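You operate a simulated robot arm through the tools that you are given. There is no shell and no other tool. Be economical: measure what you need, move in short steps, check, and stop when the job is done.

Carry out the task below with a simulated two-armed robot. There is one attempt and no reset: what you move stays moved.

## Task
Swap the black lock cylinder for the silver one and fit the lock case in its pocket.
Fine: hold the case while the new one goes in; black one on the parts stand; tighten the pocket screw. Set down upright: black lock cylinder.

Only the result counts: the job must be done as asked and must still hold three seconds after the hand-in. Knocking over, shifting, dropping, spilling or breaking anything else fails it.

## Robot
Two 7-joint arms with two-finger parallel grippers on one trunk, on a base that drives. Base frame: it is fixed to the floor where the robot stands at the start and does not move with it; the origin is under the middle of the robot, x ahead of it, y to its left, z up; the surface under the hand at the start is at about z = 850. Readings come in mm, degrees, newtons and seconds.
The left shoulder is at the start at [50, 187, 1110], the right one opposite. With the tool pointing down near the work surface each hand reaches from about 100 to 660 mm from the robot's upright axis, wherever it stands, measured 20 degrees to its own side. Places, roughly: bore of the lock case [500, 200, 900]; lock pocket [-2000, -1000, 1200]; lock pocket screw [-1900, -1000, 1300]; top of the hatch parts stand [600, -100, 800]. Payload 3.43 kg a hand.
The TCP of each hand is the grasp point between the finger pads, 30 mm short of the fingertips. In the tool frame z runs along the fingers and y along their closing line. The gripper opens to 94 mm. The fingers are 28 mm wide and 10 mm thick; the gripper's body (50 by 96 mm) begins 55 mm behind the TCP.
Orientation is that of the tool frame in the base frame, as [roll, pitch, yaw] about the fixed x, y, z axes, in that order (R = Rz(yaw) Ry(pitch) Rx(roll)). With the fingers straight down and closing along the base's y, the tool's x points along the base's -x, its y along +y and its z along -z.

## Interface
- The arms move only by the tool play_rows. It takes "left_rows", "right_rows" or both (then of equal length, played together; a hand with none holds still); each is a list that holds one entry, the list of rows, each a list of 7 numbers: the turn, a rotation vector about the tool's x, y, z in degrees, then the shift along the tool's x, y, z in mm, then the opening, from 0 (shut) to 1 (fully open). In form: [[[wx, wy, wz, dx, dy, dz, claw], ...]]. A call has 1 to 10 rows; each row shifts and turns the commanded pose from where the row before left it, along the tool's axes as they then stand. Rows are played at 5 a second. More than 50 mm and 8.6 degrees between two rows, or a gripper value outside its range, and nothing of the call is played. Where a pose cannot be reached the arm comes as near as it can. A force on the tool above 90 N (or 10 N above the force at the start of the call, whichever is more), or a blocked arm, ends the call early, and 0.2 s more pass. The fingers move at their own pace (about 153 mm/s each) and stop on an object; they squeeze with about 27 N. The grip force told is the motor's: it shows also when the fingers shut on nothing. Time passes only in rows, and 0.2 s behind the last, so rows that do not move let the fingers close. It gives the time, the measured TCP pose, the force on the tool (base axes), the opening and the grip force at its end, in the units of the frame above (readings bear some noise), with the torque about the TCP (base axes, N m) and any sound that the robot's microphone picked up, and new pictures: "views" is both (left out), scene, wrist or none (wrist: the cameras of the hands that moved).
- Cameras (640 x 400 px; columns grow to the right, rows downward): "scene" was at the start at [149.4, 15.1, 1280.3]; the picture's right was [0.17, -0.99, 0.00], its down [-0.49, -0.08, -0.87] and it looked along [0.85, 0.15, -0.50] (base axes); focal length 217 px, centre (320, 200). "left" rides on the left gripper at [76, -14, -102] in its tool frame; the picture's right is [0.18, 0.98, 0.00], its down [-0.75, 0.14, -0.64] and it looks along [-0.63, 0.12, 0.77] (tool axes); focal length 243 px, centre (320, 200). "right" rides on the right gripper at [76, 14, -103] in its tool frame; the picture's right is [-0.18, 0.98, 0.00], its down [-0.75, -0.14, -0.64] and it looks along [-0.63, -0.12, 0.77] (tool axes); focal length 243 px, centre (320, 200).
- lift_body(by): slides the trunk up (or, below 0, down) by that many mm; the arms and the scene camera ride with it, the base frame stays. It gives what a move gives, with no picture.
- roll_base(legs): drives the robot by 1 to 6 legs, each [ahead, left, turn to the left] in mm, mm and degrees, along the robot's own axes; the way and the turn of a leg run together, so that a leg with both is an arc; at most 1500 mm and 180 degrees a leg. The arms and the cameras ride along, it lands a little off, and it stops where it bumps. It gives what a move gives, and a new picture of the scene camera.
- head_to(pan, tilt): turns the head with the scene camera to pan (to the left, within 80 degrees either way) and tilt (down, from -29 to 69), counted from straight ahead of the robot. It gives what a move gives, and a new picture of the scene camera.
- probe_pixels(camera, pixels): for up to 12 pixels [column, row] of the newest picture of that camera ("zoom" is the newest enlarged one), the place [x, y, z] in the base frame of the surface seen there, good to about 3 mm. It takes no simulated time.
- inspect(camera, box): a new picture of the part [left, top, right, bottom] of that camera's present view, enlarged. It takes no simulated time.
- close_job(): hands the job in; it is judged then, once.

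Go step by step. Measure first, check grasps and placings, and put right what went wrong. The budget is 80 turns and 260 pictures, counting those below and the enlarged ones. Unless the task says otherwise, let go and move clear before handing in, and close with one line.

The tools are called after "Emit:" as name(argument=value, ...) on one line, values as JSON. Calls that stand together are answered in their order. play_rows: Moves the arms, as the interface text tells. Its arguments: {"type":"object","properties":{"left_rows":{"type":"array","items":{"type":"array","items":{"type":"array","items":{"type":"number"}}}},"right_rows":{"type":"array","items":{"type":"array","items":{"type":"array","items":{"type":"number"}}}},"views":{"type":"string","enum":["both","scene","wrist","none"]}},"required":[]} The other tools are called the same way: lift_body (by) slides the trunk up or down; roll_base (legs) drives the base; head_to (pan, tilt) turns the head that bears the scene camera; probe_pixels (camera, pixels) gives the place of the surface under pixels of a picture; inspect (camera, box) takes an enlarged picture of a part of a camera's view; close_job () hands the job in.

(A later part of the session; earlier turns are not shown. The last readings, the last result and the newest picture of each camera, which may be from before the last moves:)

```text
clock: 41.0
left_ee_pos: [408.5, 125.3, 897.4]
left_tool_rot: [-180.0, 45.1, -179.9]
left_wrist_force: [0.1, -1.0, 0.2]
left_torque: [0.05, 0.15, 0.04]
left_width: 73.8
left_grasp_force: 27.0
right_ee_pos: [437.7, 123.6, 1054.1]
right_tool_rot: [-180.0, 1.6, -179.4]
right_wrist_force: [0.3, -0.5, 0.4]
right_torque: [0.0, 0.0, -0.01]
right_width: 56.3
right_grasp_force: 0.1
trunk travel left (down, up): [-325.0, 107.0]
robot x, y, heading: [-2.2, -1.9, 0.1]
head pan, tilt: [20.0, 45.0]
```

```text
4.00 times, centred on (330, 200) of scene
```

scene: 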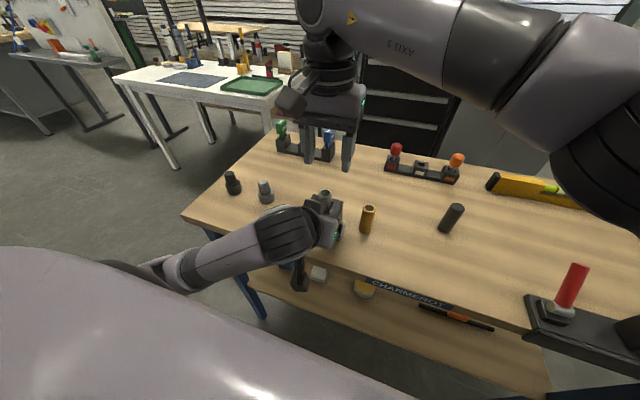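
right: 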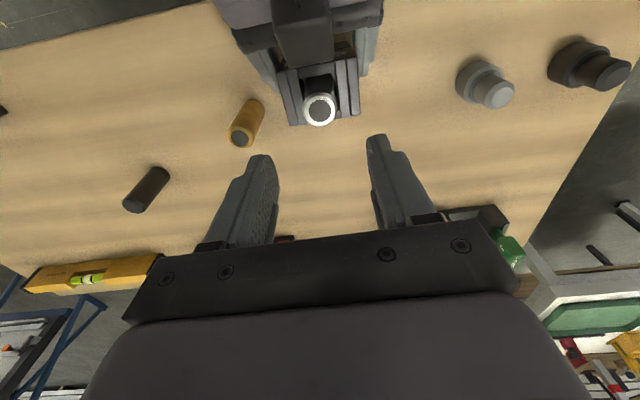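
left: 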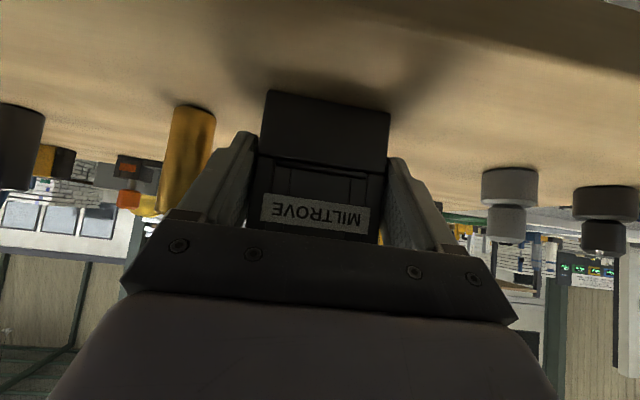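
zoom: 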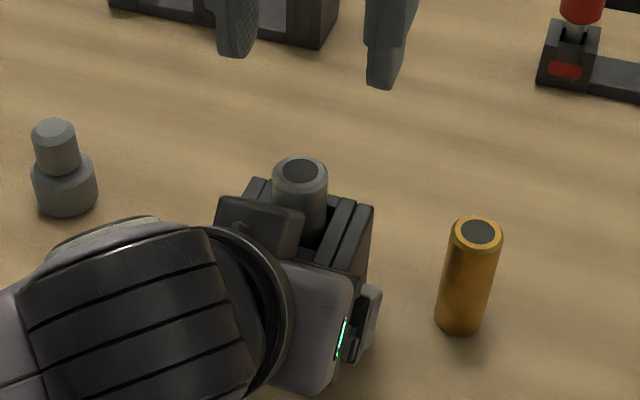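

Silver is seated with ring at (319,110). Now lift the case with the left hand, tuck the right, and look around toward the pocket.

Emit:
play_rows(left_rows=[[[0, 0, 0, -7, 0, -7, 0], [0, 0, 0, -20, 0, -20, 0], [0, 0, 0, -25, 0, -25, 0], [0, 0, 0, -25, 0, -25, 0], [0, 0, 0, 17, 0, -17, 0], [0, 0, 0, 17, 0, -17, 0]]], right_rows=[[[0, 0, 0, 0, -45, 0, 0.6], [0, 0, 0, 0, -45, 0, 0.6], [0, 0, 0, 0, -45, -10, 0.6], [0, 0, 0, 30, -30, -20, 0.6], [0, 0, 0, 40, 0, -20, 0.6], [0, 0, 0, 40, 0, -20, 0.6]]], views="wrist")

Emit:
head_to(pan=-80, tilt=15)

Emit:
head_to(pan=80, tilt=15)

```text
clock: 42.4
left_ee_pos: [361.0, 124.0, 1005.9]
left_tool_rot: [180.0, 44.8, -179.9]
left_wrist_force: [0.8, 0.3, -6.6]
left_torque: [0.0, 0.13, -0.01]
left_width: 74.3
left_grasp_force: 26.9
right_ee_pos: [328.1, -41.9, 1123.7]
right_tool_rot: [180.0, 1.5, -179.4]
right_wrist_force: [-0.2, -0.4, 0.3]
right_torque: [-0.01, 0.03, -0.01]
right_width: 56.4
right_grasp_force: 0.1
trunk travel left (down, up): [-325.0, 107.0]
robot x, y, heading: [-1.4, 1.0, -0.1]
head pan, tilt: [20.0, 45.0]
```

right: 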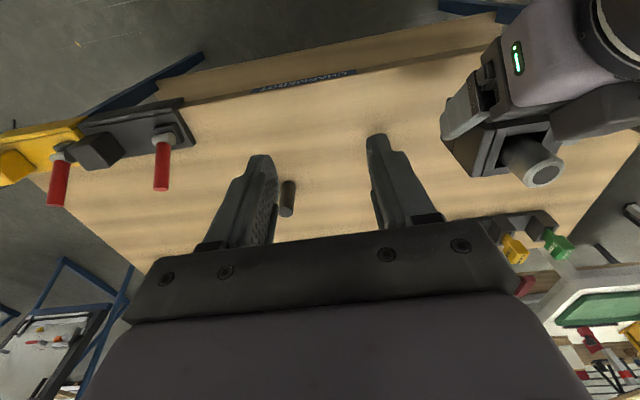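
left: 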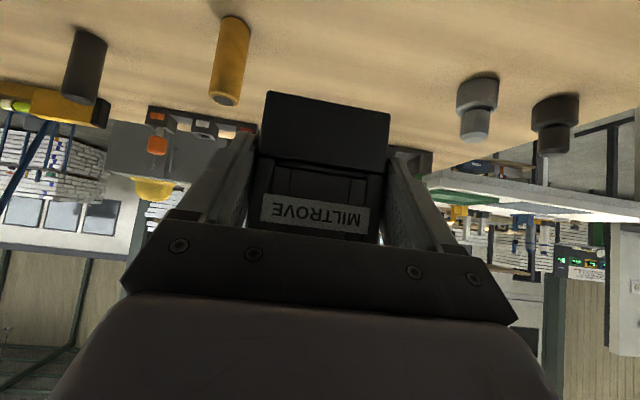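

```text
clock: 44.2
left_ee_pos: [362.5, 125.4, 1004.6]
left_tool_rot: [-179.9, 45.0, -179.9]
left_wrist_force: [0.0, 0.0, -5.6]
left_torque: [0.02, 0.18, 0.02]
left_width: 74.3
left_grasp_force: 26.9
right_ee_pos: [328.1, -40.4, 1123.7]
right_tool_rot: [-179.9, 1.7, -179.3]
right_wrist_force: [-0.2, 0.3, 0.0]
right_torque: [-0.03, 0.0, -0.01]
right_width: 56.3
right_grasp_force: 0.0
trunk travel left (down, up): [-325.0, 107.0]
robot x, y, heading: [2.7, 4.8, 0.2]
head pan, tilt: [-80.0, 15.0]
```

scene: 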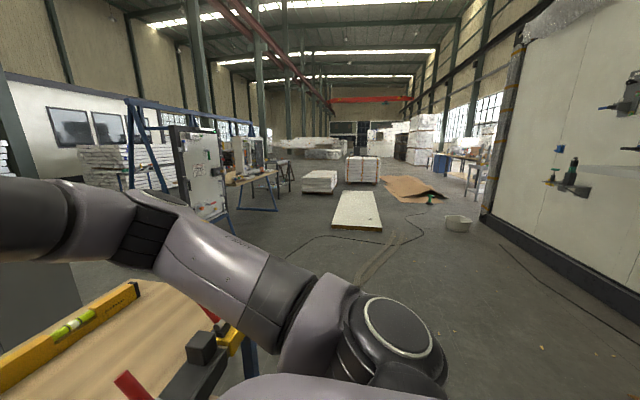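

```text
clock: 46.6
left_ee_pos: [361.7, 125.4, 1006.8]
left_tool_rot: [-180.0, 44.8, -179.8]
left_wrist_force: [0.7, -0.1, -6.3]
left_torque: [0.01, 0.17, 0.01]
left_width: 74.2
left_grasp_force: 27.0
right_ee_pos: [328.7, -42.1, 1122.7]
right_tool_rot: [-179.9, 1.5, -179.3]
right_wrist_force: [-0.5, 0.7, -0.7]
right_torque: [0.04, 0.02, 0.03]
right_width: 56.4
right_grasp_force: 0.0
trunk travel left (down, up): [-325.0, 107.0]
robot x, y, heading: [1.1, 3.1, -0.0]
head pan, tilt: [80.0, 15.0]
```

scene: 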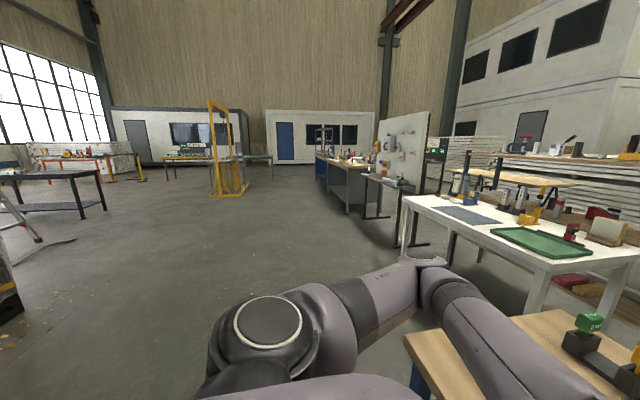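

The big white panel behind-right carries the hatch; the floor is clear. Back off, turn around and approach to look.

Emit:
roll_base(legs=[[-500, 0, 0], [0, 0, 180], [350, 850, 0]])

Emit:
head_to(pan=10, tilt=5)

```text
clock: 64.6
left_ee_pos: [-1194.4, -1006.2, 1006.0]
left_tool_rot: [179.9, 44.8, 0.9]
left_wrist_force: [-0.6, -0.1, -6.4]
left_torque: [0.02, -0.15, -0.03]
left_width: 74.5
left_grasp_force: 27.4
right_ee_pos: [-1162.4, -839.3, 1122.3]
right_tool_rot: [-180.0, 1.7, 1.5]
right_wrist_force: [0.4, 0.1, 0.2]
right_torque: [0.02, 0.0, -0.06]
right_width: 56.4
right_grasp_force: 0.0
trunk travel left (down, up): [-325.0, 107.0]
robot x, y, heading: [-832.8, -876.0, -179.0]
head pan, tilt: [80.0, 15.0]
```

scene: 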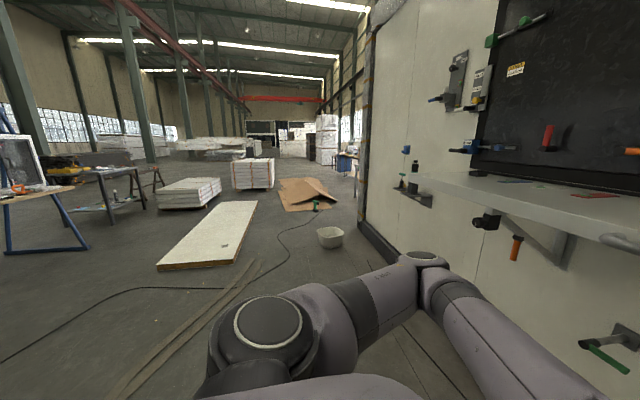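

```text
clock: 66.0
left_ee_pos: [-1194.9, -1005.6, 1004.2]
left_tool_rot: [-180.0, 44.9, 0.9]
left_wrist_force: [-0.7, -0.1, -5.8]
left_torque: [-0.03, -0.18, -0.07]
left_width: 74.1
left_grasp_force: 26.5
right_ee_pos: [-1163.2, -839.6, 1122.5]
right_tool_rot: [-179.9, 1.7, 1.5]
right_wrist_force: [0.4, -0.4, 0.1]
right_torque: [-0.03, 0.01, 0.02]
right_width: 56.3
right_grasp_force: 0.0
trunk travel left (down, up): [-325.0, 107.0]
robot x, y, heading: [-837.5, -876.4, -179.4]
head pan, tilt: [10.0, 5.0]
```

scene: 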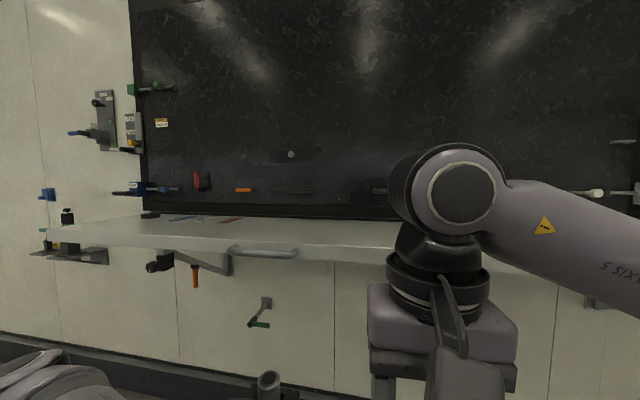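

A dark hatch with a fold-out shelf. Enlarging the area straight ahead where the pocket should be.

Emit:
inspect(camera="scene", box=[180, 120, 400, 258])

Emit:
probe_pixels(camera="scene", pixels=[[290, 155], [310, 157], [340, 197], [290, 190], [245, 189], [200, 180], [280, 230], [260, 250], [265, 303], [350, 160], [110, 120], [150, 188]])

```text
2.90 times, centred on (290, 189) of scene
```

zoom: 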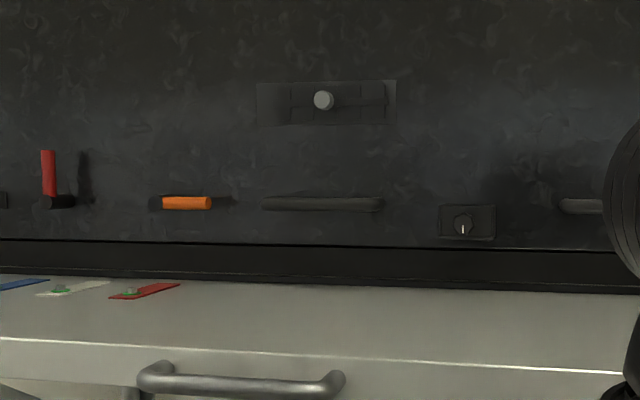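

```text
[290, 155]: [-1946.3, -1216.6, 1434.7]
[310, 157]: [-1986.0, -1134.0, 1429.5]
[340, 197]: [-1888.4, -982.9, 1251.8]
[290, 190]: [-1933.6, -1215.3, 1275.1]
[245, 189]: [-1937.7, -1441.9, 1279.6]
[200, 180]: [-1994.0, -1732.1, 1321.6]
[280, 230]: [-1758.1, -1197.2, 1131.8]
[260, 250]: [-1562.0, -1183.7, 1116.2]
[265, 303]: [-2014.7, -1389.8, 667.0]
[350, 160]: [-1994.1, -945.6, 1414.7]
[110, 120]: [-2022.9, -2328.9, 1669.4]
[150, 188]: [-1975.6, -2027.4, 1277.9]
```

The box at (340,197), i.e. (-1888,-983,1252), looks like the pocket with a screw/dial. Raise the trunk and enlarge it.

Emit:
inspect(camera="scene", box=[320, 180, 370, 212])

Emit:
lift_body(by=107)

```text
12.50 times, centred on (345, 196) of scene
```

zoom: 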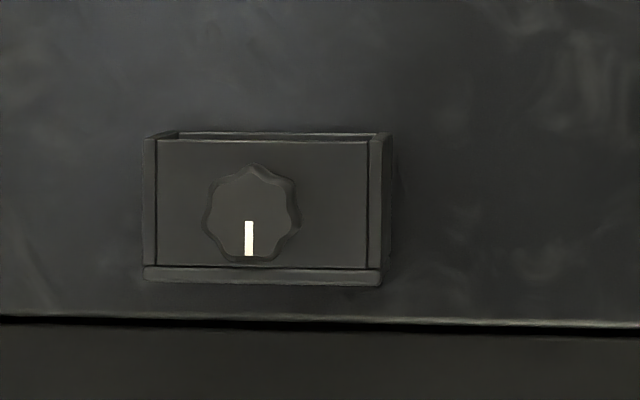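

```text
clock: 67.4
left_ee_pos: [-1195.4, -1004.9, 1112.2]
left_tool_rot: [-179.9, 44.9, 0.8]
left_wrist_force: [0.6, 0.3, -6.9]
left_torque: [-0.01, -0.13, -0.03]
left_width: 73.9
left_grasp_force: 27.3
right_ee_pos: [-1162.9, -840.8, 1229.3]
right_tool_rot: [-179.9, 1.7, 1.5]
right_wrist_force: [-0.6, 0.6, -0.4]
right_torque: [0.02, 0.01, -0.01]
right_width: 56.2
right_grasp_force: 0.0
trunk travel left (down, up): [-432.0, 0.0]
robot x, y, heading: [-835.9, -880.7, -179.3]
head pan, tilt: [10.0, 5.0]
```

The pocket is an open-top box on the wall with a hand knob screw (white mark down) – no key needed. Raise the left hand above shelf level and drive 400 mm closer.

Emit:
play_rows(left_rows=[[[0, 0, 0, -33, 0, -33, 0], [0, 0, 0, -33, 0, -33, 0], [0, 0, 0, -33, 0, -33, 0], [0, 0, 0, 0, 0, 0, 0]]], right_rows=[[[0, 0, 0, 0, -48, 0, 0.6], [0, 0, 0, 0, -48, 0, 0.6], [0, 0, 0, 0, -48, 0, 0.6], [0, 0, 0, 0, -48, 0, 0.6]]], views="none")

Emit:
roll_base(legs=[[400, 0, 0]])

Emit:
head_to(pan=0, tilt=25)

```text
clock: 68.4
left_ee_pos: [-1195.0, -1005.1, 1252.5]
left_tool_rot: [179.9, 44.9, 0.8]
left_wrist_force: [0.8, 0.1, -6.0]
left_torque: [0.03, -0.16, -0.01]
left_width: 74.1
left_grasp_force: 27.1
right_ee_pos: [-1167.6, -646.7, 1227.1]
right_tool_rot: [-179.9, 1.6, 1.6]
right_wrist_force: [0.5, 0.6, 0.0]
right_torque: [-0.01, 0.0, -0.03]
right_width: 56.6
right_grasp_force: 0.0
trunk travel left (down, up): [-432.0, 0.0]
robot x, y, heading: [-837.2, -876.5, -179.1]
head pan, tilt: [10.0, 5.0]
```

```text
clock: 70.8
left_ee_pos: [-1592.5, -1012.2, 1251.7]
left_tool_rot: [180.0, 45.0, 1.1]
left_wrist_force: [-0.4, 0.4, -5.2]
left_torque: [0.0, -0.17, 0.01]
left_width: 73.9
left_grasp_force: 26.7
right_ee_pos: [-1565.8, -653.6, 1226.7]
right_tool_rot: [-179.9, 1.6, 1.6]
right_wrist_force: [-0.4, 0.3, -0.3]
right_torque: [0.02, -0.02, -0.01]
right_width: 56.4
right_grasp_force: 0.1
trunk travel left (down, up): [-432.0, 0.0]
robot x, y, heading: [-1232.1, -881.6, -178.8]
head pan, tilt: [10.0, 5.0]
```

scene: 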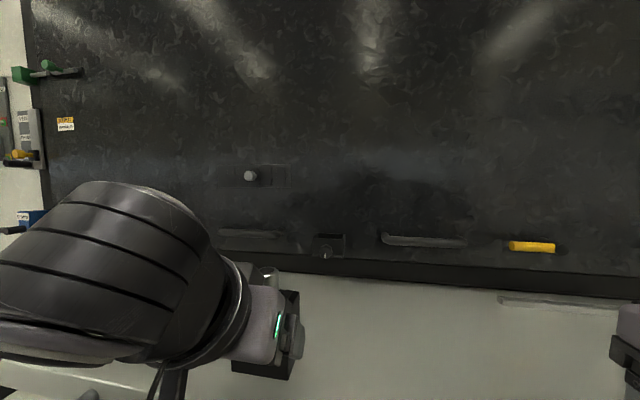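

```text
clock: 71.7
left_ee_pos: [-1590.4, -1013.1, 1254.0]
left_tool_rot: [-180.0, 44.9, 1.0]
left_wrist_force: [0.3, 0.0, -6.8]
left_torque: [0.01, -0.21, -0.01]
left_width: 74.3
left_grasp_force: 26.9
right_ee_pos: [-1564.3, -653.0, 1227.8]
right_tool_rot: [-179.9, 1.6, 1.6]
right_wrist_force: [-0.2, 0.2, 0.2]
right_torque: [0.0, -0.02, 0.03]
right_width: 56.3
right_grasp_force: 0.1
trunk travel left (down, up): [-432.0, 0.0]
robot x, y, heading: [-1232.2, -880.1, -179.1]
head pan, tilt: [0.0, 25.0]
```

scene: 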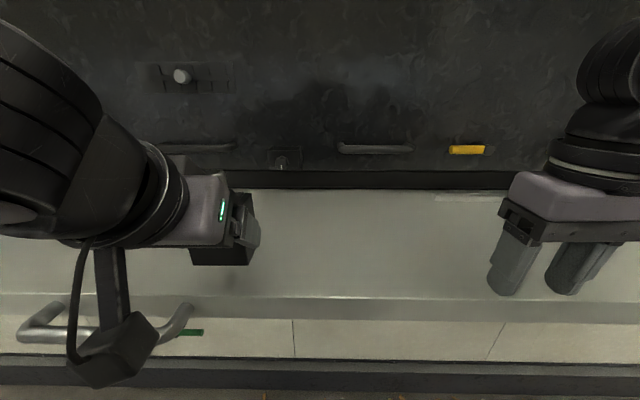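

Emit:
inspect(camera="scene", box=[255, 135, 315, 180])

```text
8.89 times, centred on (285, 158) of scene
```

zoom: 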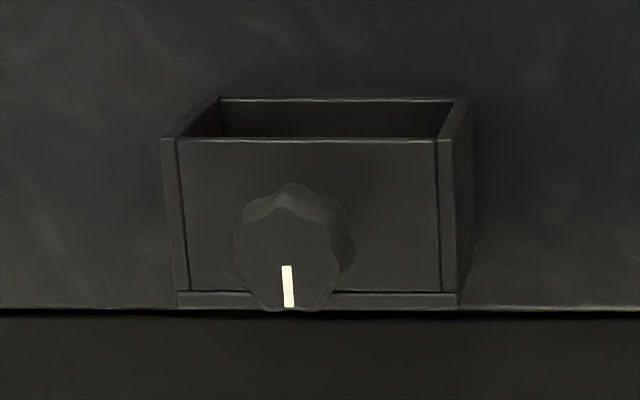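

Emit:
probe_pixels(camera="zoom", pixels=[[170, 138], [449, 138], [185, 142], [432, 142], [225, 100], [445, 100], [300, 139], [200, 270], [190, 299], [440, 299], [285, 250], [300, 125]])

Emit:
probe_pixels(camera="scene", pixels=[[300, 220], [330, 280], [350, 200], [330, 192], [225, 60], [290, 90]])

```text
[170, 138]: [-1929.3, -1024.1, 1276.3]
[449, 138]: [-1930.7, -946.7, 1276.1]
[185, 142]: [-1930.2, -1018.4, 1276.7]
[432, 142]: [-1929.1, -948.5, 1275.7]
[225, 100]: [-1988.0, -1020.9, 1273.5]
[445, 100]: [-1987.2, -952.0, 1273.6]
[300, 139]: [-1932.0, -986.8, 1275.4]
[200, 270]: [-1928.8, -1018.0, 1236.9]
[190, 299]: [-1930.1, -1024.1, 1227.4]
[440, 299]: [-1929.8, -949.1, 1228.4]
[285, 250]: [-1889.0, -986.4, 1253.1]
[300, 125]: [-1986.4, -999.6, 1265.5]
```

```text
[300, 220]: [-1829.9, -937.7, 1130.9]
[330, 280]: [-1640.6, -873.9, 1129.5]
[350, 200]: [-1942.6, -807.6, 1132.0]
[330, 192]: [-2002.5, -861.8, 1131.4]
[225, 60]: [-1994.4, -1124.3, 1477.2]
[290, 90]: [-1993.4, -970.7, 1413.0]
```

The pocket is open on top (rim z 1276, inner y ≈ −1021…−950, front face x −1930, knob at (−1889,−986,1253)). My grip is too low for the pocket's side walls, so I'll set the case on the shelf (z 1131) and regrip near its top.

Emit:
play_rows(left_rows=[[[0.7, 0, 0.7, -21, 0, 21, 0], [0, 0, 0, -21, 0, 21, 0], [0, 0, 0, 21, 0, 21, 0], [0, 0, 0, 21, 0, 21, 0], [0, 0, 0, 5, 0, 5, 0], [0, 0, 0, 2, 0, 2, 0], [0, 0, 0, 0, 0, 0, 0]]])

Emit:
inspect(camera="scene", box=[180, 120, 340, 280])

```text
clock: 73.3
left_ee_pos: [-1649.7, -1012.3, 1183.6]
left_tool_rot: [179.9, 44.9, 0.0]
left_wrist_force: [-0.4, 0.3, -6.1]
left_torque: [0.02, -0.15, 0.0]
left_width: 74.0
left_grasp_force: 26.8
right_ee_pos: [-1565.3, -653.4, 1227.4]
right_tool_rot: [-179.9, 1.7, 1.6]
right_wrist_force: [-0.4, -0.3, 0.0]
right_torque: [0.0, -0.03, -0.04]
right_width: 56.2
right_grasp_force: 0.1
trunk travel left (down, up): [-432.0, 0.0]
robot x, y, heading: [-1233.3, -878.7, -179.2]
head pan, tilt: [0.0, 25.0]
```

scene: 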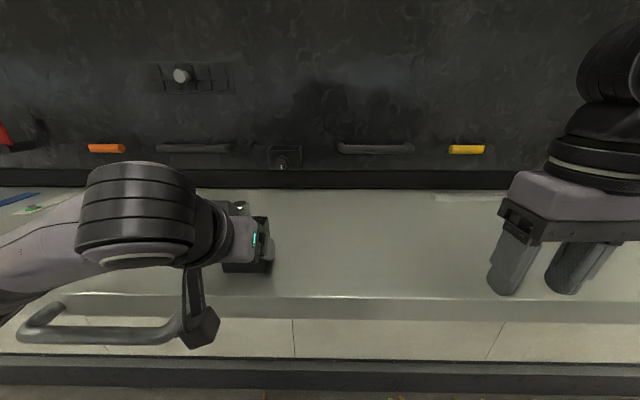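
left: 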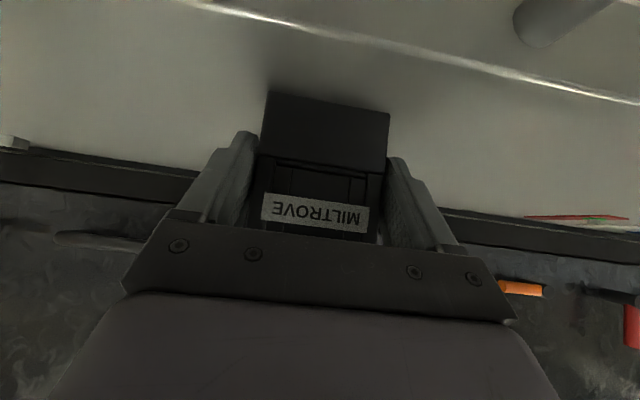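

```text
2.50 times, centred on (260, 200) of scene
```

zoom: 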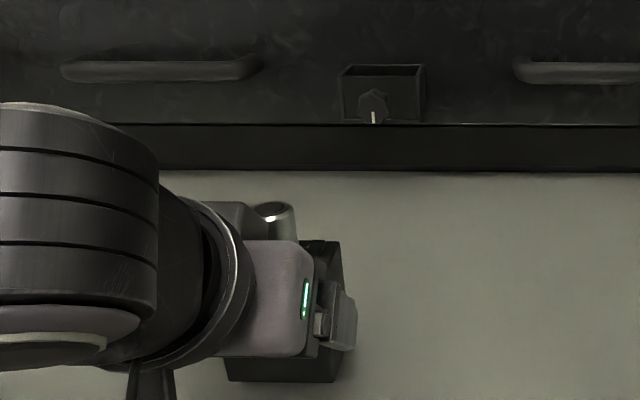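

Emit:
play_rows(left_rows=[[[0, 0, 0, 1.5, 0, 1.5, 0], [0, 0, 0, 1, 0, 1, 0], [0, 0, 0, 1, 0, 1, 0], [0, 0, 0, 0.7, 0, 0.7, 0], [0, 0, 0, 0, 0, 0, 0]]], views="none")

```text
clock: 74.5
left_ee_pos: [-1649.7, -1013.2, 1179.1]
left_tool_rot: [180.0, 45.1, 0.0]
left_wrist_force: [-0.9, 0.2, -1.3]
left_torque: [0.19, 0.08, 0.02]
left_width: 74.1
left_grasp_force: 26.9
right_ee_pos: [-1564.9, -654.7, 1228.4]
right_tool_rot: [-180.0, 1.6, 1.7]
right_wrist_force: [0.8, 0.1, -0.3]
right_torque: [-0.02, -0.01, -0.05]
right_width: 56.5
right_grasp_force: 0.1
trunk travel left (down, up): [-432.0, 0.0]
robot x, y, heading: [-1229.3, -883.8, -178.9]
head pan, tilt: [0.0, 25.0]
```

Contact with the shelf. Release, slide up 36 mm and forward 14 mm, and regrip near the top.

Emit:
play_rows(left_rows=[[[0, 0, 0, 0, 0, 0, 1], [0, 0, 0, 0, 0, 0, 1], [0, 0, 0, -13, 0, -13, 1], [0, 0, 0, -12.5, 0, -12.5, 1], [0, 0, 0, -10, 0, 10, 1], [0, 0, 0, 0, 0, 0, 1], [0, 0, 0, 0, 0, 0, 0], [0, 0, 0, 0, 0, 0, 0], [0, 0, 0, 0, 0, 0, 0]]])

Emit:
inspect(camera="scene", box=[190, 160, 320, 290])

```text
clock: 76.5
left_ee_pos: [-1663.7, -1013.0, 1213.1]
left_tool_rot: [180.0, 45.0, 0.0]
left_wrist_force: [0.5, 2.0, 1.9]
left_torque: [0.01, 0.06, -0.09]
left_width: 73.9
left_grasp_force: 27.1
right_ee_pos: [-1565.4, -652.7, 1226.9]
right_tool_rot: [-179.9, 1.6, 1.6]
right_wrist_force: [-0.7, 1.0, 0.0]
right_torque: [0.03, -0.02, 0.03]
right_width: 56.2
right_grasp_force: 0.0
trunk travel left (down, up): [-432.0, 0.0]
robot x, y, heading: [-1232.5, -880.9, -178.8]
head pan, tilt: [0.0, 25.0]
```

scene: 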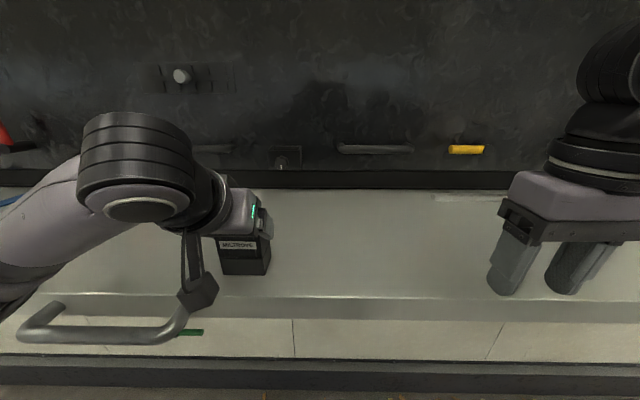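
left: 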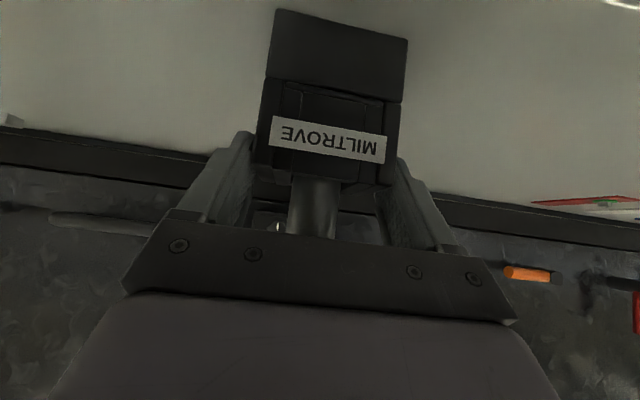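

```text
3.08 times, centred on (255, 225) of scene
```

zoom: 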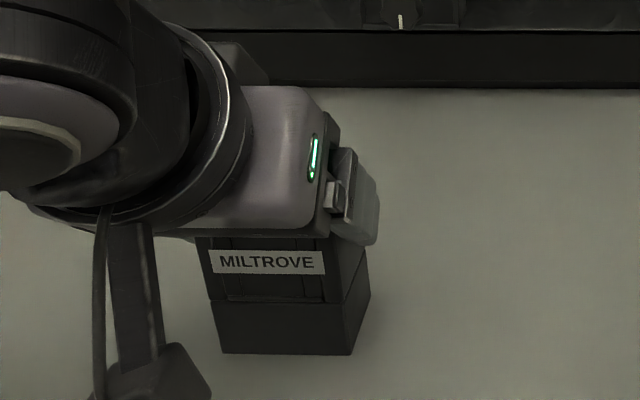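

Regripped high (label now fully visible below the fingers). Lift 159 mm so its bottom clears the rim, and drive 100 mm closer.

Emit:
play_rows(left_rows=[[[0, 0, 0, -10, 0, -10, 0], [0, 0, 0, -34, 0, -34, 0], [0, 0, 0, -34, 0, -34, 0], [0, 0, 0, -34, 0, -34, 0], [0, 0, 0, 0, 0, 0, 0]]], views="none")

Emit:
roll_base(legs=[[100, 0, 0]])

Emit:
inspect(camera="scene", box=[150, 60, 380, 220])

```text
clock: 77.7
left_ee_pos: [-1664.9, -1011.3, 1371.5]
left_tool_rot: [179.9, 44.8, -0.1]
left_wrist_force: [-0.2, -0.3, -5.3]
left_torque: [-0.02, -0.06, -0.02]
left_width: 74.2
left_grasp_force: 27.5
right_ee_pos: [-1564.7, -654.0, 1227.7]
right_tool_rot: [-180.0, 1.5, 1.6]
right_wrist_force: [0.5, -0.5, 0.1]
right_torque: [0.02, 0.0, 0.01]
right_width: 56.6
right_grasp_force: 0.1
trunk travel left (down, up): [-432.0, 0.0]
robot x, y, heading: [-1231.7, -882.1, -179.5]
head pan, tilt: [0.0, 25.0]
```

```text
clock: 78.8
left_ee_pos: [-1762.9, -1012.0, 1370.5]
left_tool_rot: [180.0, 44.9, 0.1]
left_wrist_force: [-1.1, -0.4, -6.8]
left_torque: [0.01, -0.05, 0.0]
left_width: 74.0
left_grasp_force: 27.3
right_ee_pos: [-1662.2, -655.3, 1227.0]
right_tool_rot: [-179.9, 1.6, 1.6]
right_wrist_force: [-0.3, 0.7, -0.1]
right_torque: [0.01, -0.04, 0.03]
right_width: 56.5
right_grasp_force: 0.1
trunk travel left (down, up): [-432.0, 0.0]
robot x, y, heading: [-1328.8, -883.4, -179.1]
head pan, tilt: [0.0, 25.0]
```

scene: 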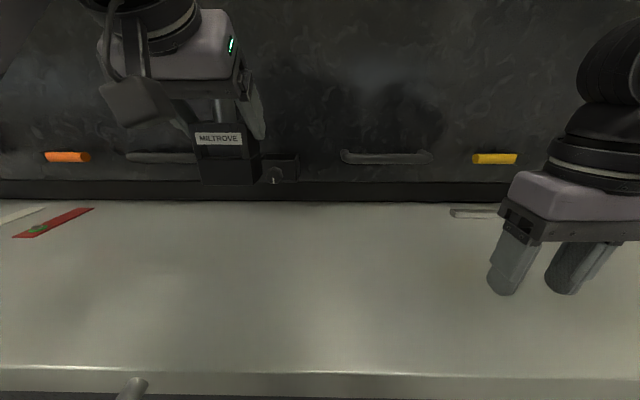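

```text
2.50 times, centred on (265, 140) of scene
```

zoom: 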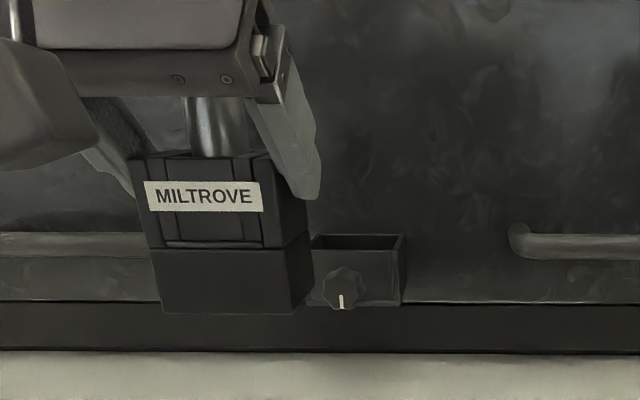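

Probe the case's edges and the pocket's edges from this view.

Emit:
probe_pixels(camera="zoom", pixels=[[166, 305], [288, 308], [227, 308], [160, 255], [288, 255], [308, 270], [305, 290], [403, 240], [400, 300], [315, 240], [360, 248], [385, 240]])

```text
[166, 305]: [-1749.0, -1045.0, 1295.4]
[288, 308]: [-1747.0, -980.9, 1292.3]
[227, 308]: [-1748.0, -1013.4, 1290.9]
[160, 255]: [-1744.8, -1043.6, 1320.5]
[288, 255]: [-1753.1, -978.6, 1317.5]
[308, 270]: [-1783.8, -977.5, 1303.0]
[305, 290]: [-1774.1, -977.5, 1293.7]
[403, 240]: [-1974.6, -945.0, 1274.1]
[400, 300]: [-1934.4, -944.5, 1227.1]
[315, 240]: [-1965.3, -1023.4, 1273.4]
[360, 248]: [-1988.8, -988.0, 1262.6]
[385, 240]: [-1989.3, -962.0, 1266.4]
```

Case front x −1748, right side y −977.5, bottom 1289; pocket centre (−1962,−985.5). Move ahead 180 and right 26.5, then check before lowering.

Emit:
play_rows(left_rows=[[[0, 0, 0, -20, -26.5, 20, 0], [0, 0, 0, -31, 0, 31, 0], [0, 0, 0, -31, 0, 31, 0], [0, 0, 0, -31, 0, 31, 0], [0, 0, 0, -14, 0, 14, 0], [0, 0, 0, 0, 0, 0, 0], [0, 0, 0, 0, 0, 0, 0]]])

Emit:
inspect(camera="scene", box=[210, 90, 350, 200])

```text
clock: 80.4
left_ee_pos: [-1942.6, -987.5, 1370.3]
left_tool_rot: [179.9, 44.9, 0.0]
left_wrist_force: [0.3, 0.3, -6.4]
left_torque: [0.0, -0.04, 0.01]
left_width: 74.2
left_grasp_force: 27.2
right_ee_pos: [-1661.7, -655.6, 1227.1]
right_tool_rot: [-179.9, 1.5, 1.6]
right_wrist_force: [0.8, -0.8, -0.3]
right_torque: [0.03, -0.01, 0.02]
right_width: 56.4
right_grasp_force: 0.0
trunk travel left (down, up): [-432.0, 0.0]
robot x, y, heading: [-1327.2, -884.2, -179.1]
head pan, tilt: [0.0, 25.0]
```

scene: 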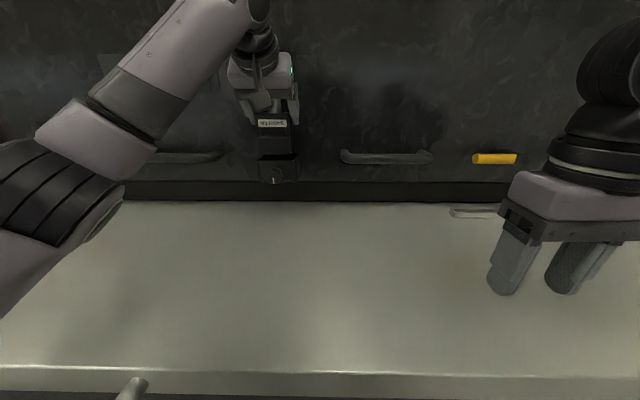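
left: 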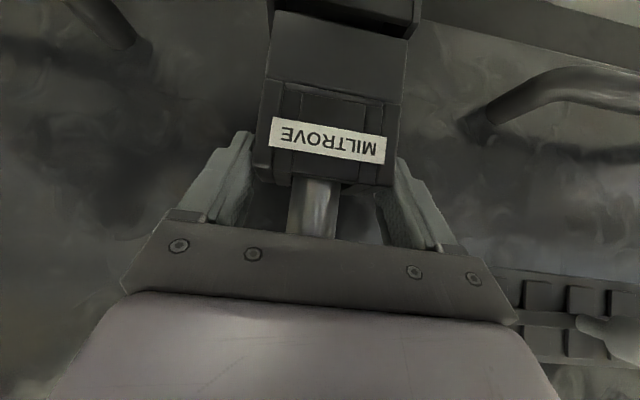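

```text
3.64 times, centred on (280, 145) of scene
```

zoom: 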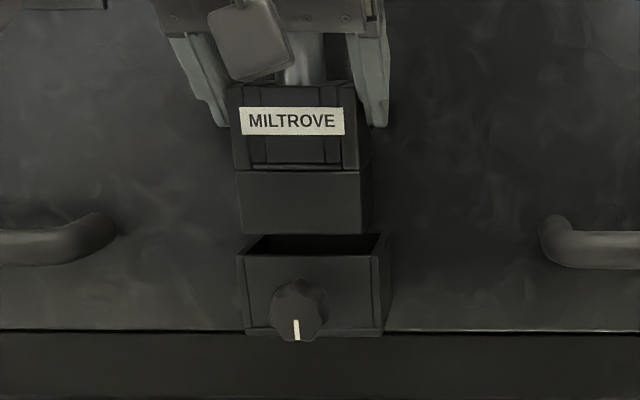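

Emit:
inspect(camera="scene", box=[250, 125, 310, 190])

Emit:
inspect(camera="left", box=[250, 0, 430, 112])

```text
6.15 times, centred on (280, 158) of scene
```

zoom: 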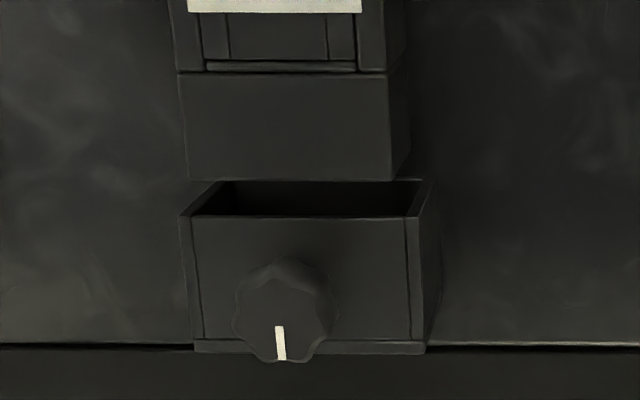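

```text
3.56 times, centred on (340, 56) of left
```

zoom: 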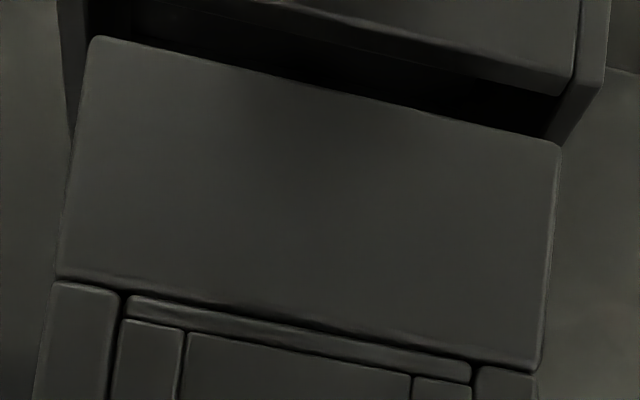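

Emit:
probe_pixels(camera="left", pixels=[[277, 16], [406, 46], [270, 40], [395, 75], [340, 45], [415, 15], [400, 20], [340, 5]])

Emit:
probe_pixels(camera="scene", pixels=[[259, 159], [289, 160], [275, 159], [293, 150], [260, 165], [295, 165], [262, 168], [292, 168], [278, 170], [275, 164]])

```text
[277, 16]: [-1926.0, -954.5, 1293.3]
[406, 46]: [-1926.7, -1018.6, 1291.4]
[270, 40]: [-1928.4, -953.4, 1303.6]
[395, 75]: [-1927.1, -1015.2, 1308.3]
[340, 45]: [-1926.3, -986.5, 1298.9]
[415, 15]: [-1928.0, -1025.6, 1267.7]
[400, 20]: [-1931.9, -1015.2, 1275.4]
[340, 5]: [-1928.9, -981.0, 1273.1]
```

```text
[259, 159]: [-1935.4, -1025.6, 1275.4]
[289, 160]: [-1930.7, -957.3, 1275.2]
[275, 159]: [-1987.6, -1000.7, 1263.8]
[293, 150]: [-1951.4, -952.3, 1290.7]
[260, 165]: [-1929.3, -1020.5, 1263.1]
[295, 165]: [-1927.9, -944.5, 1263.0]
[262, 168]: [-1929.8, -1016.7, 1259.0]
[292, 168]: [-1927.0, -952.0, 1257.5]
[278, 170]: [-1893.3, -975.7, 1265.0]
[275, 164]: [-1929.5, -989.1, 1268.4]
```

Need +1.7 y and ~12 ahead. Check the pocket's front-wall thickness with a few fine probes.

Emit:
probe_pixels(camera="left", pixels=[[348, 4], [348, 8], [348, 10], [348, 12], [348, 14], [348, 17], [348, 20], [405, 24], [405, 28], [405, 32]])

```text
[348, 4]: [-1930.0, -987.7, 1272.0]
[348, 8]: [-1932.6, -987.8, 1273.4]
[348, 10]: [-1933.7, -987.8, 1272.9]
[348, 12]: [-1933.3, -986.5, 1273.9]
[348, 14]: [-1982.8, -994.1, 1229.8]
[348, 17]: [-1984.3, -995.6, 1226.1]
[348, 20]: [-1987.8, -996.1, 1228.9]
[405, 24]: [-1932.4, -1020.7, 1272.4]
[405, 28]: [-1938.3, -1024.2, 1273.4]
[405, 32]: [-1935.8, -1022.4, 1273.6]
```

Inner front wall at −1934.5, floor ≈1229. Shift ahead 10.5, +1.7 y, and lower 22 mm gently.

Emit:
play_rows(left_rows=[[[0, 0, 0, -7.4, -1.7, 7.4, 0], [0, 0, 0, 0, 0, 0, 0], [0, 0, 0, 5, 0, 5, 0], [0, 0, 0, 2.8, 0, 2.8, 0], [0, 0, 0, 2.8, 0, 2.8, 0], [0, 0, 0, 2.5, 0, 2.5, 0], [0, 0, 0, 2.5, 0, 2.5, 0], [0, 0, 0, 0, 0, 0, 0]]], views="none")

Emit:
inspect(camera="scene", box=[250, 125, 310, 190])

```text
clock: 82.2
left_ee_pos: [-1951.6, -984.6, 1347.4]
left_tool_rot: [179.8, 44.9, 0.0]
left_wrist_force: [0.2, 0.1, -6.2]
left_torque: [-0.01, -0.05, 0.04]
left_width: 74.3
left_grasp_force: 26.9
right_ee_pos: [-1661.9, -655.8, 1227.4]
right_tool_rot: [-179.9, 1.6, 1.6]
right_wrist_force: [-0.1, -0.1, 0.1]
right_torque: [0.01, -0.05, 0.02]
right_width: 56.4
right_grasp_force: 0.2
trunk travel left (down, up): [-432.0, 0.0]
robot x, y, heading: [-1329.8, -884.7, -179.0]
head pan, tilt: [0.0, 25.0]
```

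```text
6.15 times, centred on (280, 158) of scene
```

zoom: 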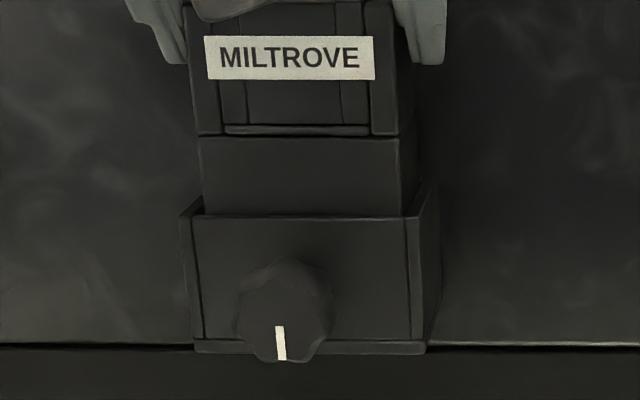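

Entered cleanly with no force. Lower 33 mm more.

Emit:
play_rows(left_rows=[[[0, 0, 0, 4, 0, 4, 0], [0, 0, 0, 4, 0, 4, 0], [0, 0, 0, 4, 0, 4, 0], [0, 0, 0, 4, 0, 4, 0], [0, 0, 0, 3, 0, 3, 0], [0, 0, 0, 2, 0, 2, 0], [0, 0, 0, 1, 0, 1, 0], [0, 0, 0, 1, 0, 1, 0], [0, 0, 0, 0, 0, 0, 0]]], views="none")

Emit:
inspect(camera="scene", box=[245, 120, 315, 190])

```text
clock: 84.2
left_ee_pos: [-1951.8, -984.1, 1315.2]
left_tool_rot: [179.9, 44.9, 0.0]
left_wrist_force: [0.0, -0.3, -6.1]
left_torque: [-0.01, -0.05, 0.0]
left_width: 74.1
left_grasp_force: 26.8
right_ee_pos: [-1662.5, -655.8, 1227.2]
right_tool_rot: [-179.8, 1.6, 1.7]
right_wrist_force: [0.7, -0.3, 0.2]
right_torque: [0.0, 0.0, 0.0]
right_width: 56.6
right_grasp_force: 0.0
trunk travel left (down, up): [-432.0, 0.0]
robot x, y, heading: [-1324.2, -880.8, -179.0]
head pan, tilt: [0.0, 25.0]
```

```text
5.71 times, centred on (280, 155) of scene
```

zoom: 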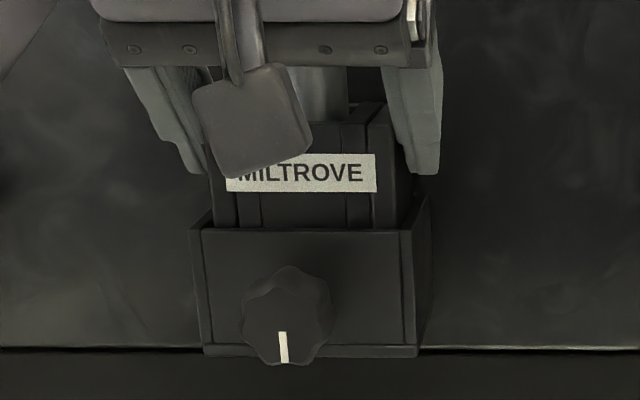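

Emit:
play_rows(left_rows=[[[0, 0, 0, 1, 0, 1, 0], [0, 0, 0, 1, 0, 1, 0], [0, 0, 0, 0.7, 0, 0.7, 0], [0, 0, 0, 0, 0, 0, 0]]], views="none")

```text
clock: 85.2
left_ee_pos: [-1952.0, -985.6, 1313.2]
left_tool_rot: [179.9, 45.1, 0.1]
left_wrist_force: [-0.8, 1.0, -1.2]
left_torque: [-0.03, 0.05, -0.11]
left_width: 74.3
left_grasp_force: 27.3
right_ee_pos: [-1661.0, -655.4, 1227.7]
right_tool_rot: [-179.9, 1.7, 1.6]
right_wrist_force: [0.5, -0.4, 0.5]
right_torque: [-0.02, -0.02, -0.02]
right_width: 56.3
right_grasp_force: 0.1
trunk travel left (down, up): [-432.0, 0.0]
robot x, y, heading: [-1328.7, -882.3, -179.4]
head pan, tilt: [0.0, 25.0]
```

The case rests on the pocket floor. Release, retract back-up along the tool, turn the hand toward horizontal, and back the base 150 mm.

Emit:
play_rows(left_rows=[[[0, 0, 0, 0.5, 0, 0.5, 0], [0, 0, 0, 0, 0, 0, 0.9], [0, 0, 0, 0, 0, 0, 1], [0, 0, 0, 0, 0, -30, 1], [0, 0, 0, 0, 0, -45, 1], [0, 0, 0, 0, 0, -45, 1], [0, 0, 0, 0, 0, -30, 1], [0, -7.5, 0, 0, 0, 0, 1], [0, -7.5, 0, 0, 0, 0, 1]]], views="none")

Emit:
roll_base(legs=[[-150, 0, 0]])

Emit:
inspect(camera="scene", box=[230, 100, 350, 200])

```text
clock: 87.2
left_ee_pos: [-1844.4, -985.2, 1417.6]
left_tool_rot: [180.0, 60.0, 0.0]
left_wrist_force: [0.5, 0.1, -0.4]
left_torque: [-0.02, 0.01, 0.01]
left_width: 94.2
left_grasp_force: 0.1
right_ee_pos: [-1661.7, -655.4, 1227.5]
right_tool_rot: [-179.8, 1.6, 1.5]
right_wrist_force: [-0.1, -0.9, -0.1]
right_torque: [-0.01, 0.02, 0.02]
right_width: 56.3
right_grasp_force: 0.0
trunk travel left (down, up): [-432.0, 0.0]
robot x, y, heading: [-1327.4, -881.2, -179.0]
head pan, tilt: [0.0, 25.0]
```

```text
clock: 88.6
left_ee_pos: [-1694.7, -982.7, 1418.4]
left_tool_rot: [179.8, 60.0, -0.1]
left_wrist_force: [0.2, -0.6, 0.2]
left_torque: [-0.01, -0.01, 0.02]
left_width: 94.1
left_grasp_force: 0.1
right_ee_pos: [-1512.5, -652.9, 1228.1]
right_tool_rot: [-179.9, 1.8, 1.5]
right_wrist_force: [0.6, 0.0, 0.4]
right_torque: [0.01, 0.03, -0.03]
right_width: 56.3
right_grasp_force: 0.1
trunk travel left (down, up): [-432.0, 0.0]
robot x, y, heading: [-1177.1, -880.8, -179.0]
head pan, tilt: [0.0, 25.0]
```

scene: 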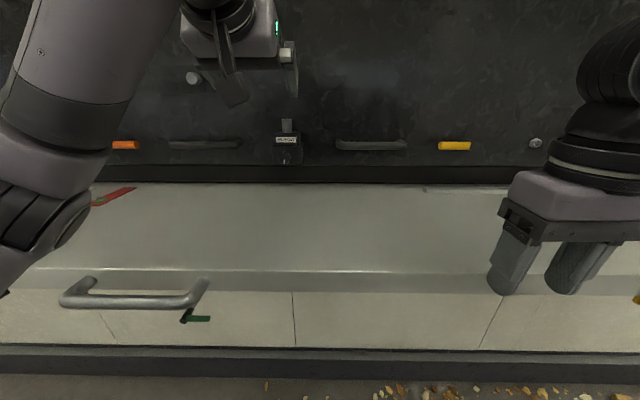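

```text
4.00 times, centred on (290, 150) of scene
```

zoom: 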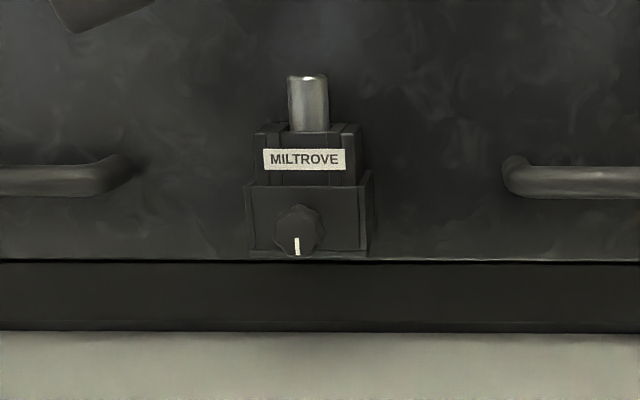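

The case with the silver cylinder sits in the pocket. Probe the knob and bring the left hand horizontal in front of it.

Emit:
probe_pixels(camera="zoom", pixels=[[298, 226], [277, 228], [319, 228], [298, 210], [290, 252], [298, 232], [310, 178], [300, 158]])

Emit:
play_rows(left_rows=[[[0, -7.5, 0, 0, 0, 0, 0.75], [0, -7.5, 0, 0, 0, 0, 0.75], [0, -7.5, 0, 0, 0, 0, 0.75], [0, -7.5, 0, 0, 0, 0, 0.75], [0, 0, 0, 41, 0.5, 0, 0.75], [0, 0, 0, 41, 0.5, 0, 0.75], [0, 0, 0, 41, 0.5, 0, 0.75], [0, 0, 0, 41, 0.5, 0, 0.75], [0, 0, 0, 0, 0, 30, 0.75], [0, 0, 0, 0, 0, 0, 0.75]]])

Emit:
inspect(camera="left", box=[220, 40, 440, 200])

```text
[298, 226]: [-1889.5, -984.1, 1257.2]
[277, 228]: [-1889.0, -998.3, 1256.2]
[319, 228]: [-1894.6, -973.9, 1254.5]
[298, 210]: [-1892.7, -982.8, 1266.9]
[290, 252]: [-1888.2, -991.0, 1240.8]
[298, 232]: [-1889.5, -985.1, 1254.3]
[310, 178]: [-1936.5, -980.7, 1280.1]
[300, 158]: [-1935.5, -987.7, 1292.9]
```

```text
clock: 90.8
left_ee_pos: [-1726.7, -986.5, 1254.0]
left_tool_rot: [115.0, 90.0, -64.9]
left_wrist_force: [-0.3, 0.9, 0.3]
left_torque: [0.02, -0.01, -0.03]
left_width: 70.4
left_grasp_force: 0.0
right_ee_pos: [-1512.0, -652.7, 1228.0]
right_tool_rot: [-179.9, 1.5, 1.5]
right_wrist_force: [0.4, -0.3, 0.1]
right_torque: [-0.06, 0.02, -0.01]
right_width: 56.6
right_grasp_force: 0.1
trunk travel left (down, up): [-432.0, 0.0]
robot x, y, heading: [-1179.1, -877.8, -179.1]
head pan, tilt: [0.0, 25.0]
```

scene: 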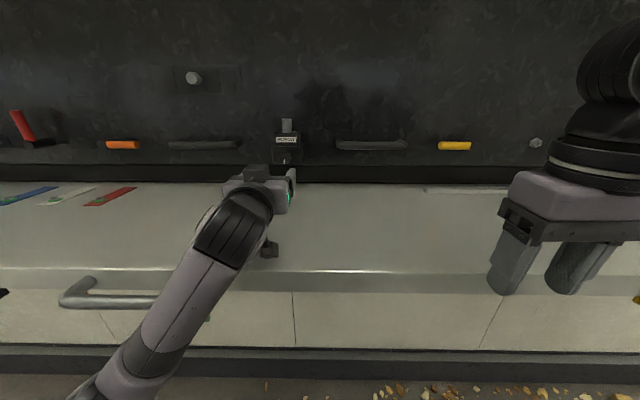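
left: 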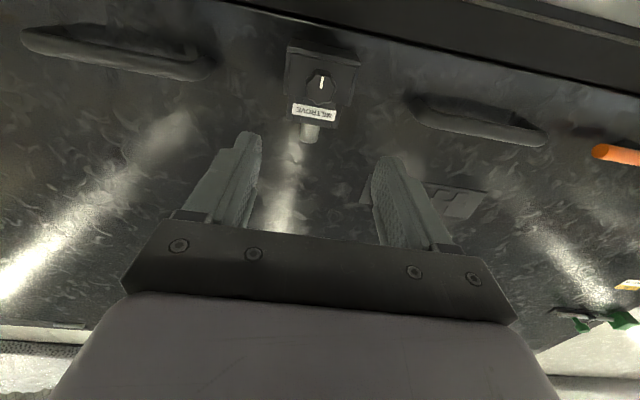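

```text
2.50 times, centred on (330, 120) of left
```

zoom: 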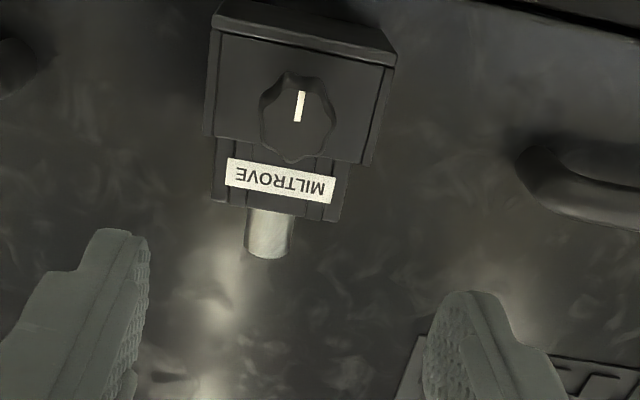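

Knob centre ≈(−986, 1254) and the hand is aligned. Advance 156 mm so the pads surround the knob, and close.

Emit:
play_rows(left_rows=[[[0, 0, 0, 0, 0, 40, 0.75], [0, 0, 0, 0, 0, 40, 0.75], [0, 0, 0, 0, 0, 40, 0.75], [0, 0, 0, 0, 0, 25, 0.75], [0, 0, 0, 0, 0, 10, 0.75], [0, 0, 0, 0, 0, 0, 0.75], [0, 0, 0, 0, 0, 0, 0], [0, 0, 0, 0, 0, 0, 0], [0, 0, 0, 0, 0, 0, 0]]])

Emit:
inspect(camera="left", box=[240, 60, 420, 240])

```text
clock: 92.8
left_ee_pos: [-1878.2, -986.1, 1255.6]
left_tool_rot: [83.9, 89.7, -95.7]
left_wrist_force: [-2.1, -37.9, 5.9]
left_torque: [-0.16, -1.01, 0.14]
left_width: 32.6
left_grasp_force: 45.2
right_ee_pos: [-1510.2, -649.6, 1228.0]
right_tool_rot: [179.9, 1.8, 1.5]
right_wrist_force: [0.6, 0.6, 0.0]
right_torque: [-0.02, 0.02, 0.01]
right_width: 56.3
right_grasp_force: 0.0
trunk travel left (down, up): [-432.0, 0.0]
robot x, y, heading: [-1180.7, -883.5, -179.0]
head pan, tilt: [0.0, 25.0]
```

scene: 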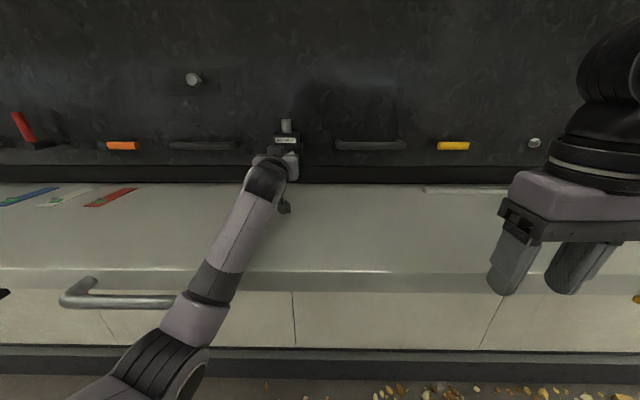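
left: 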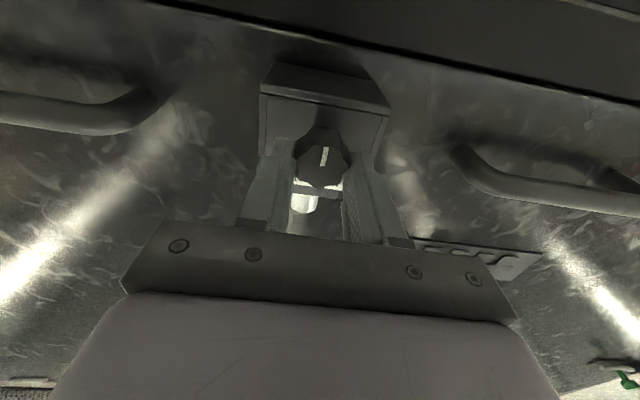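

```text
2.22 times, centred on (330, 150) of left
```

zoom: 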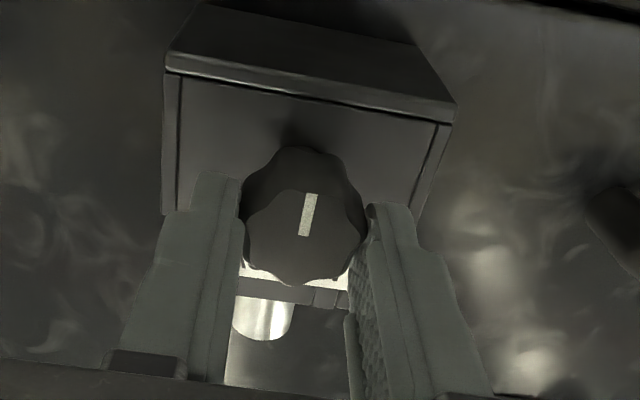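

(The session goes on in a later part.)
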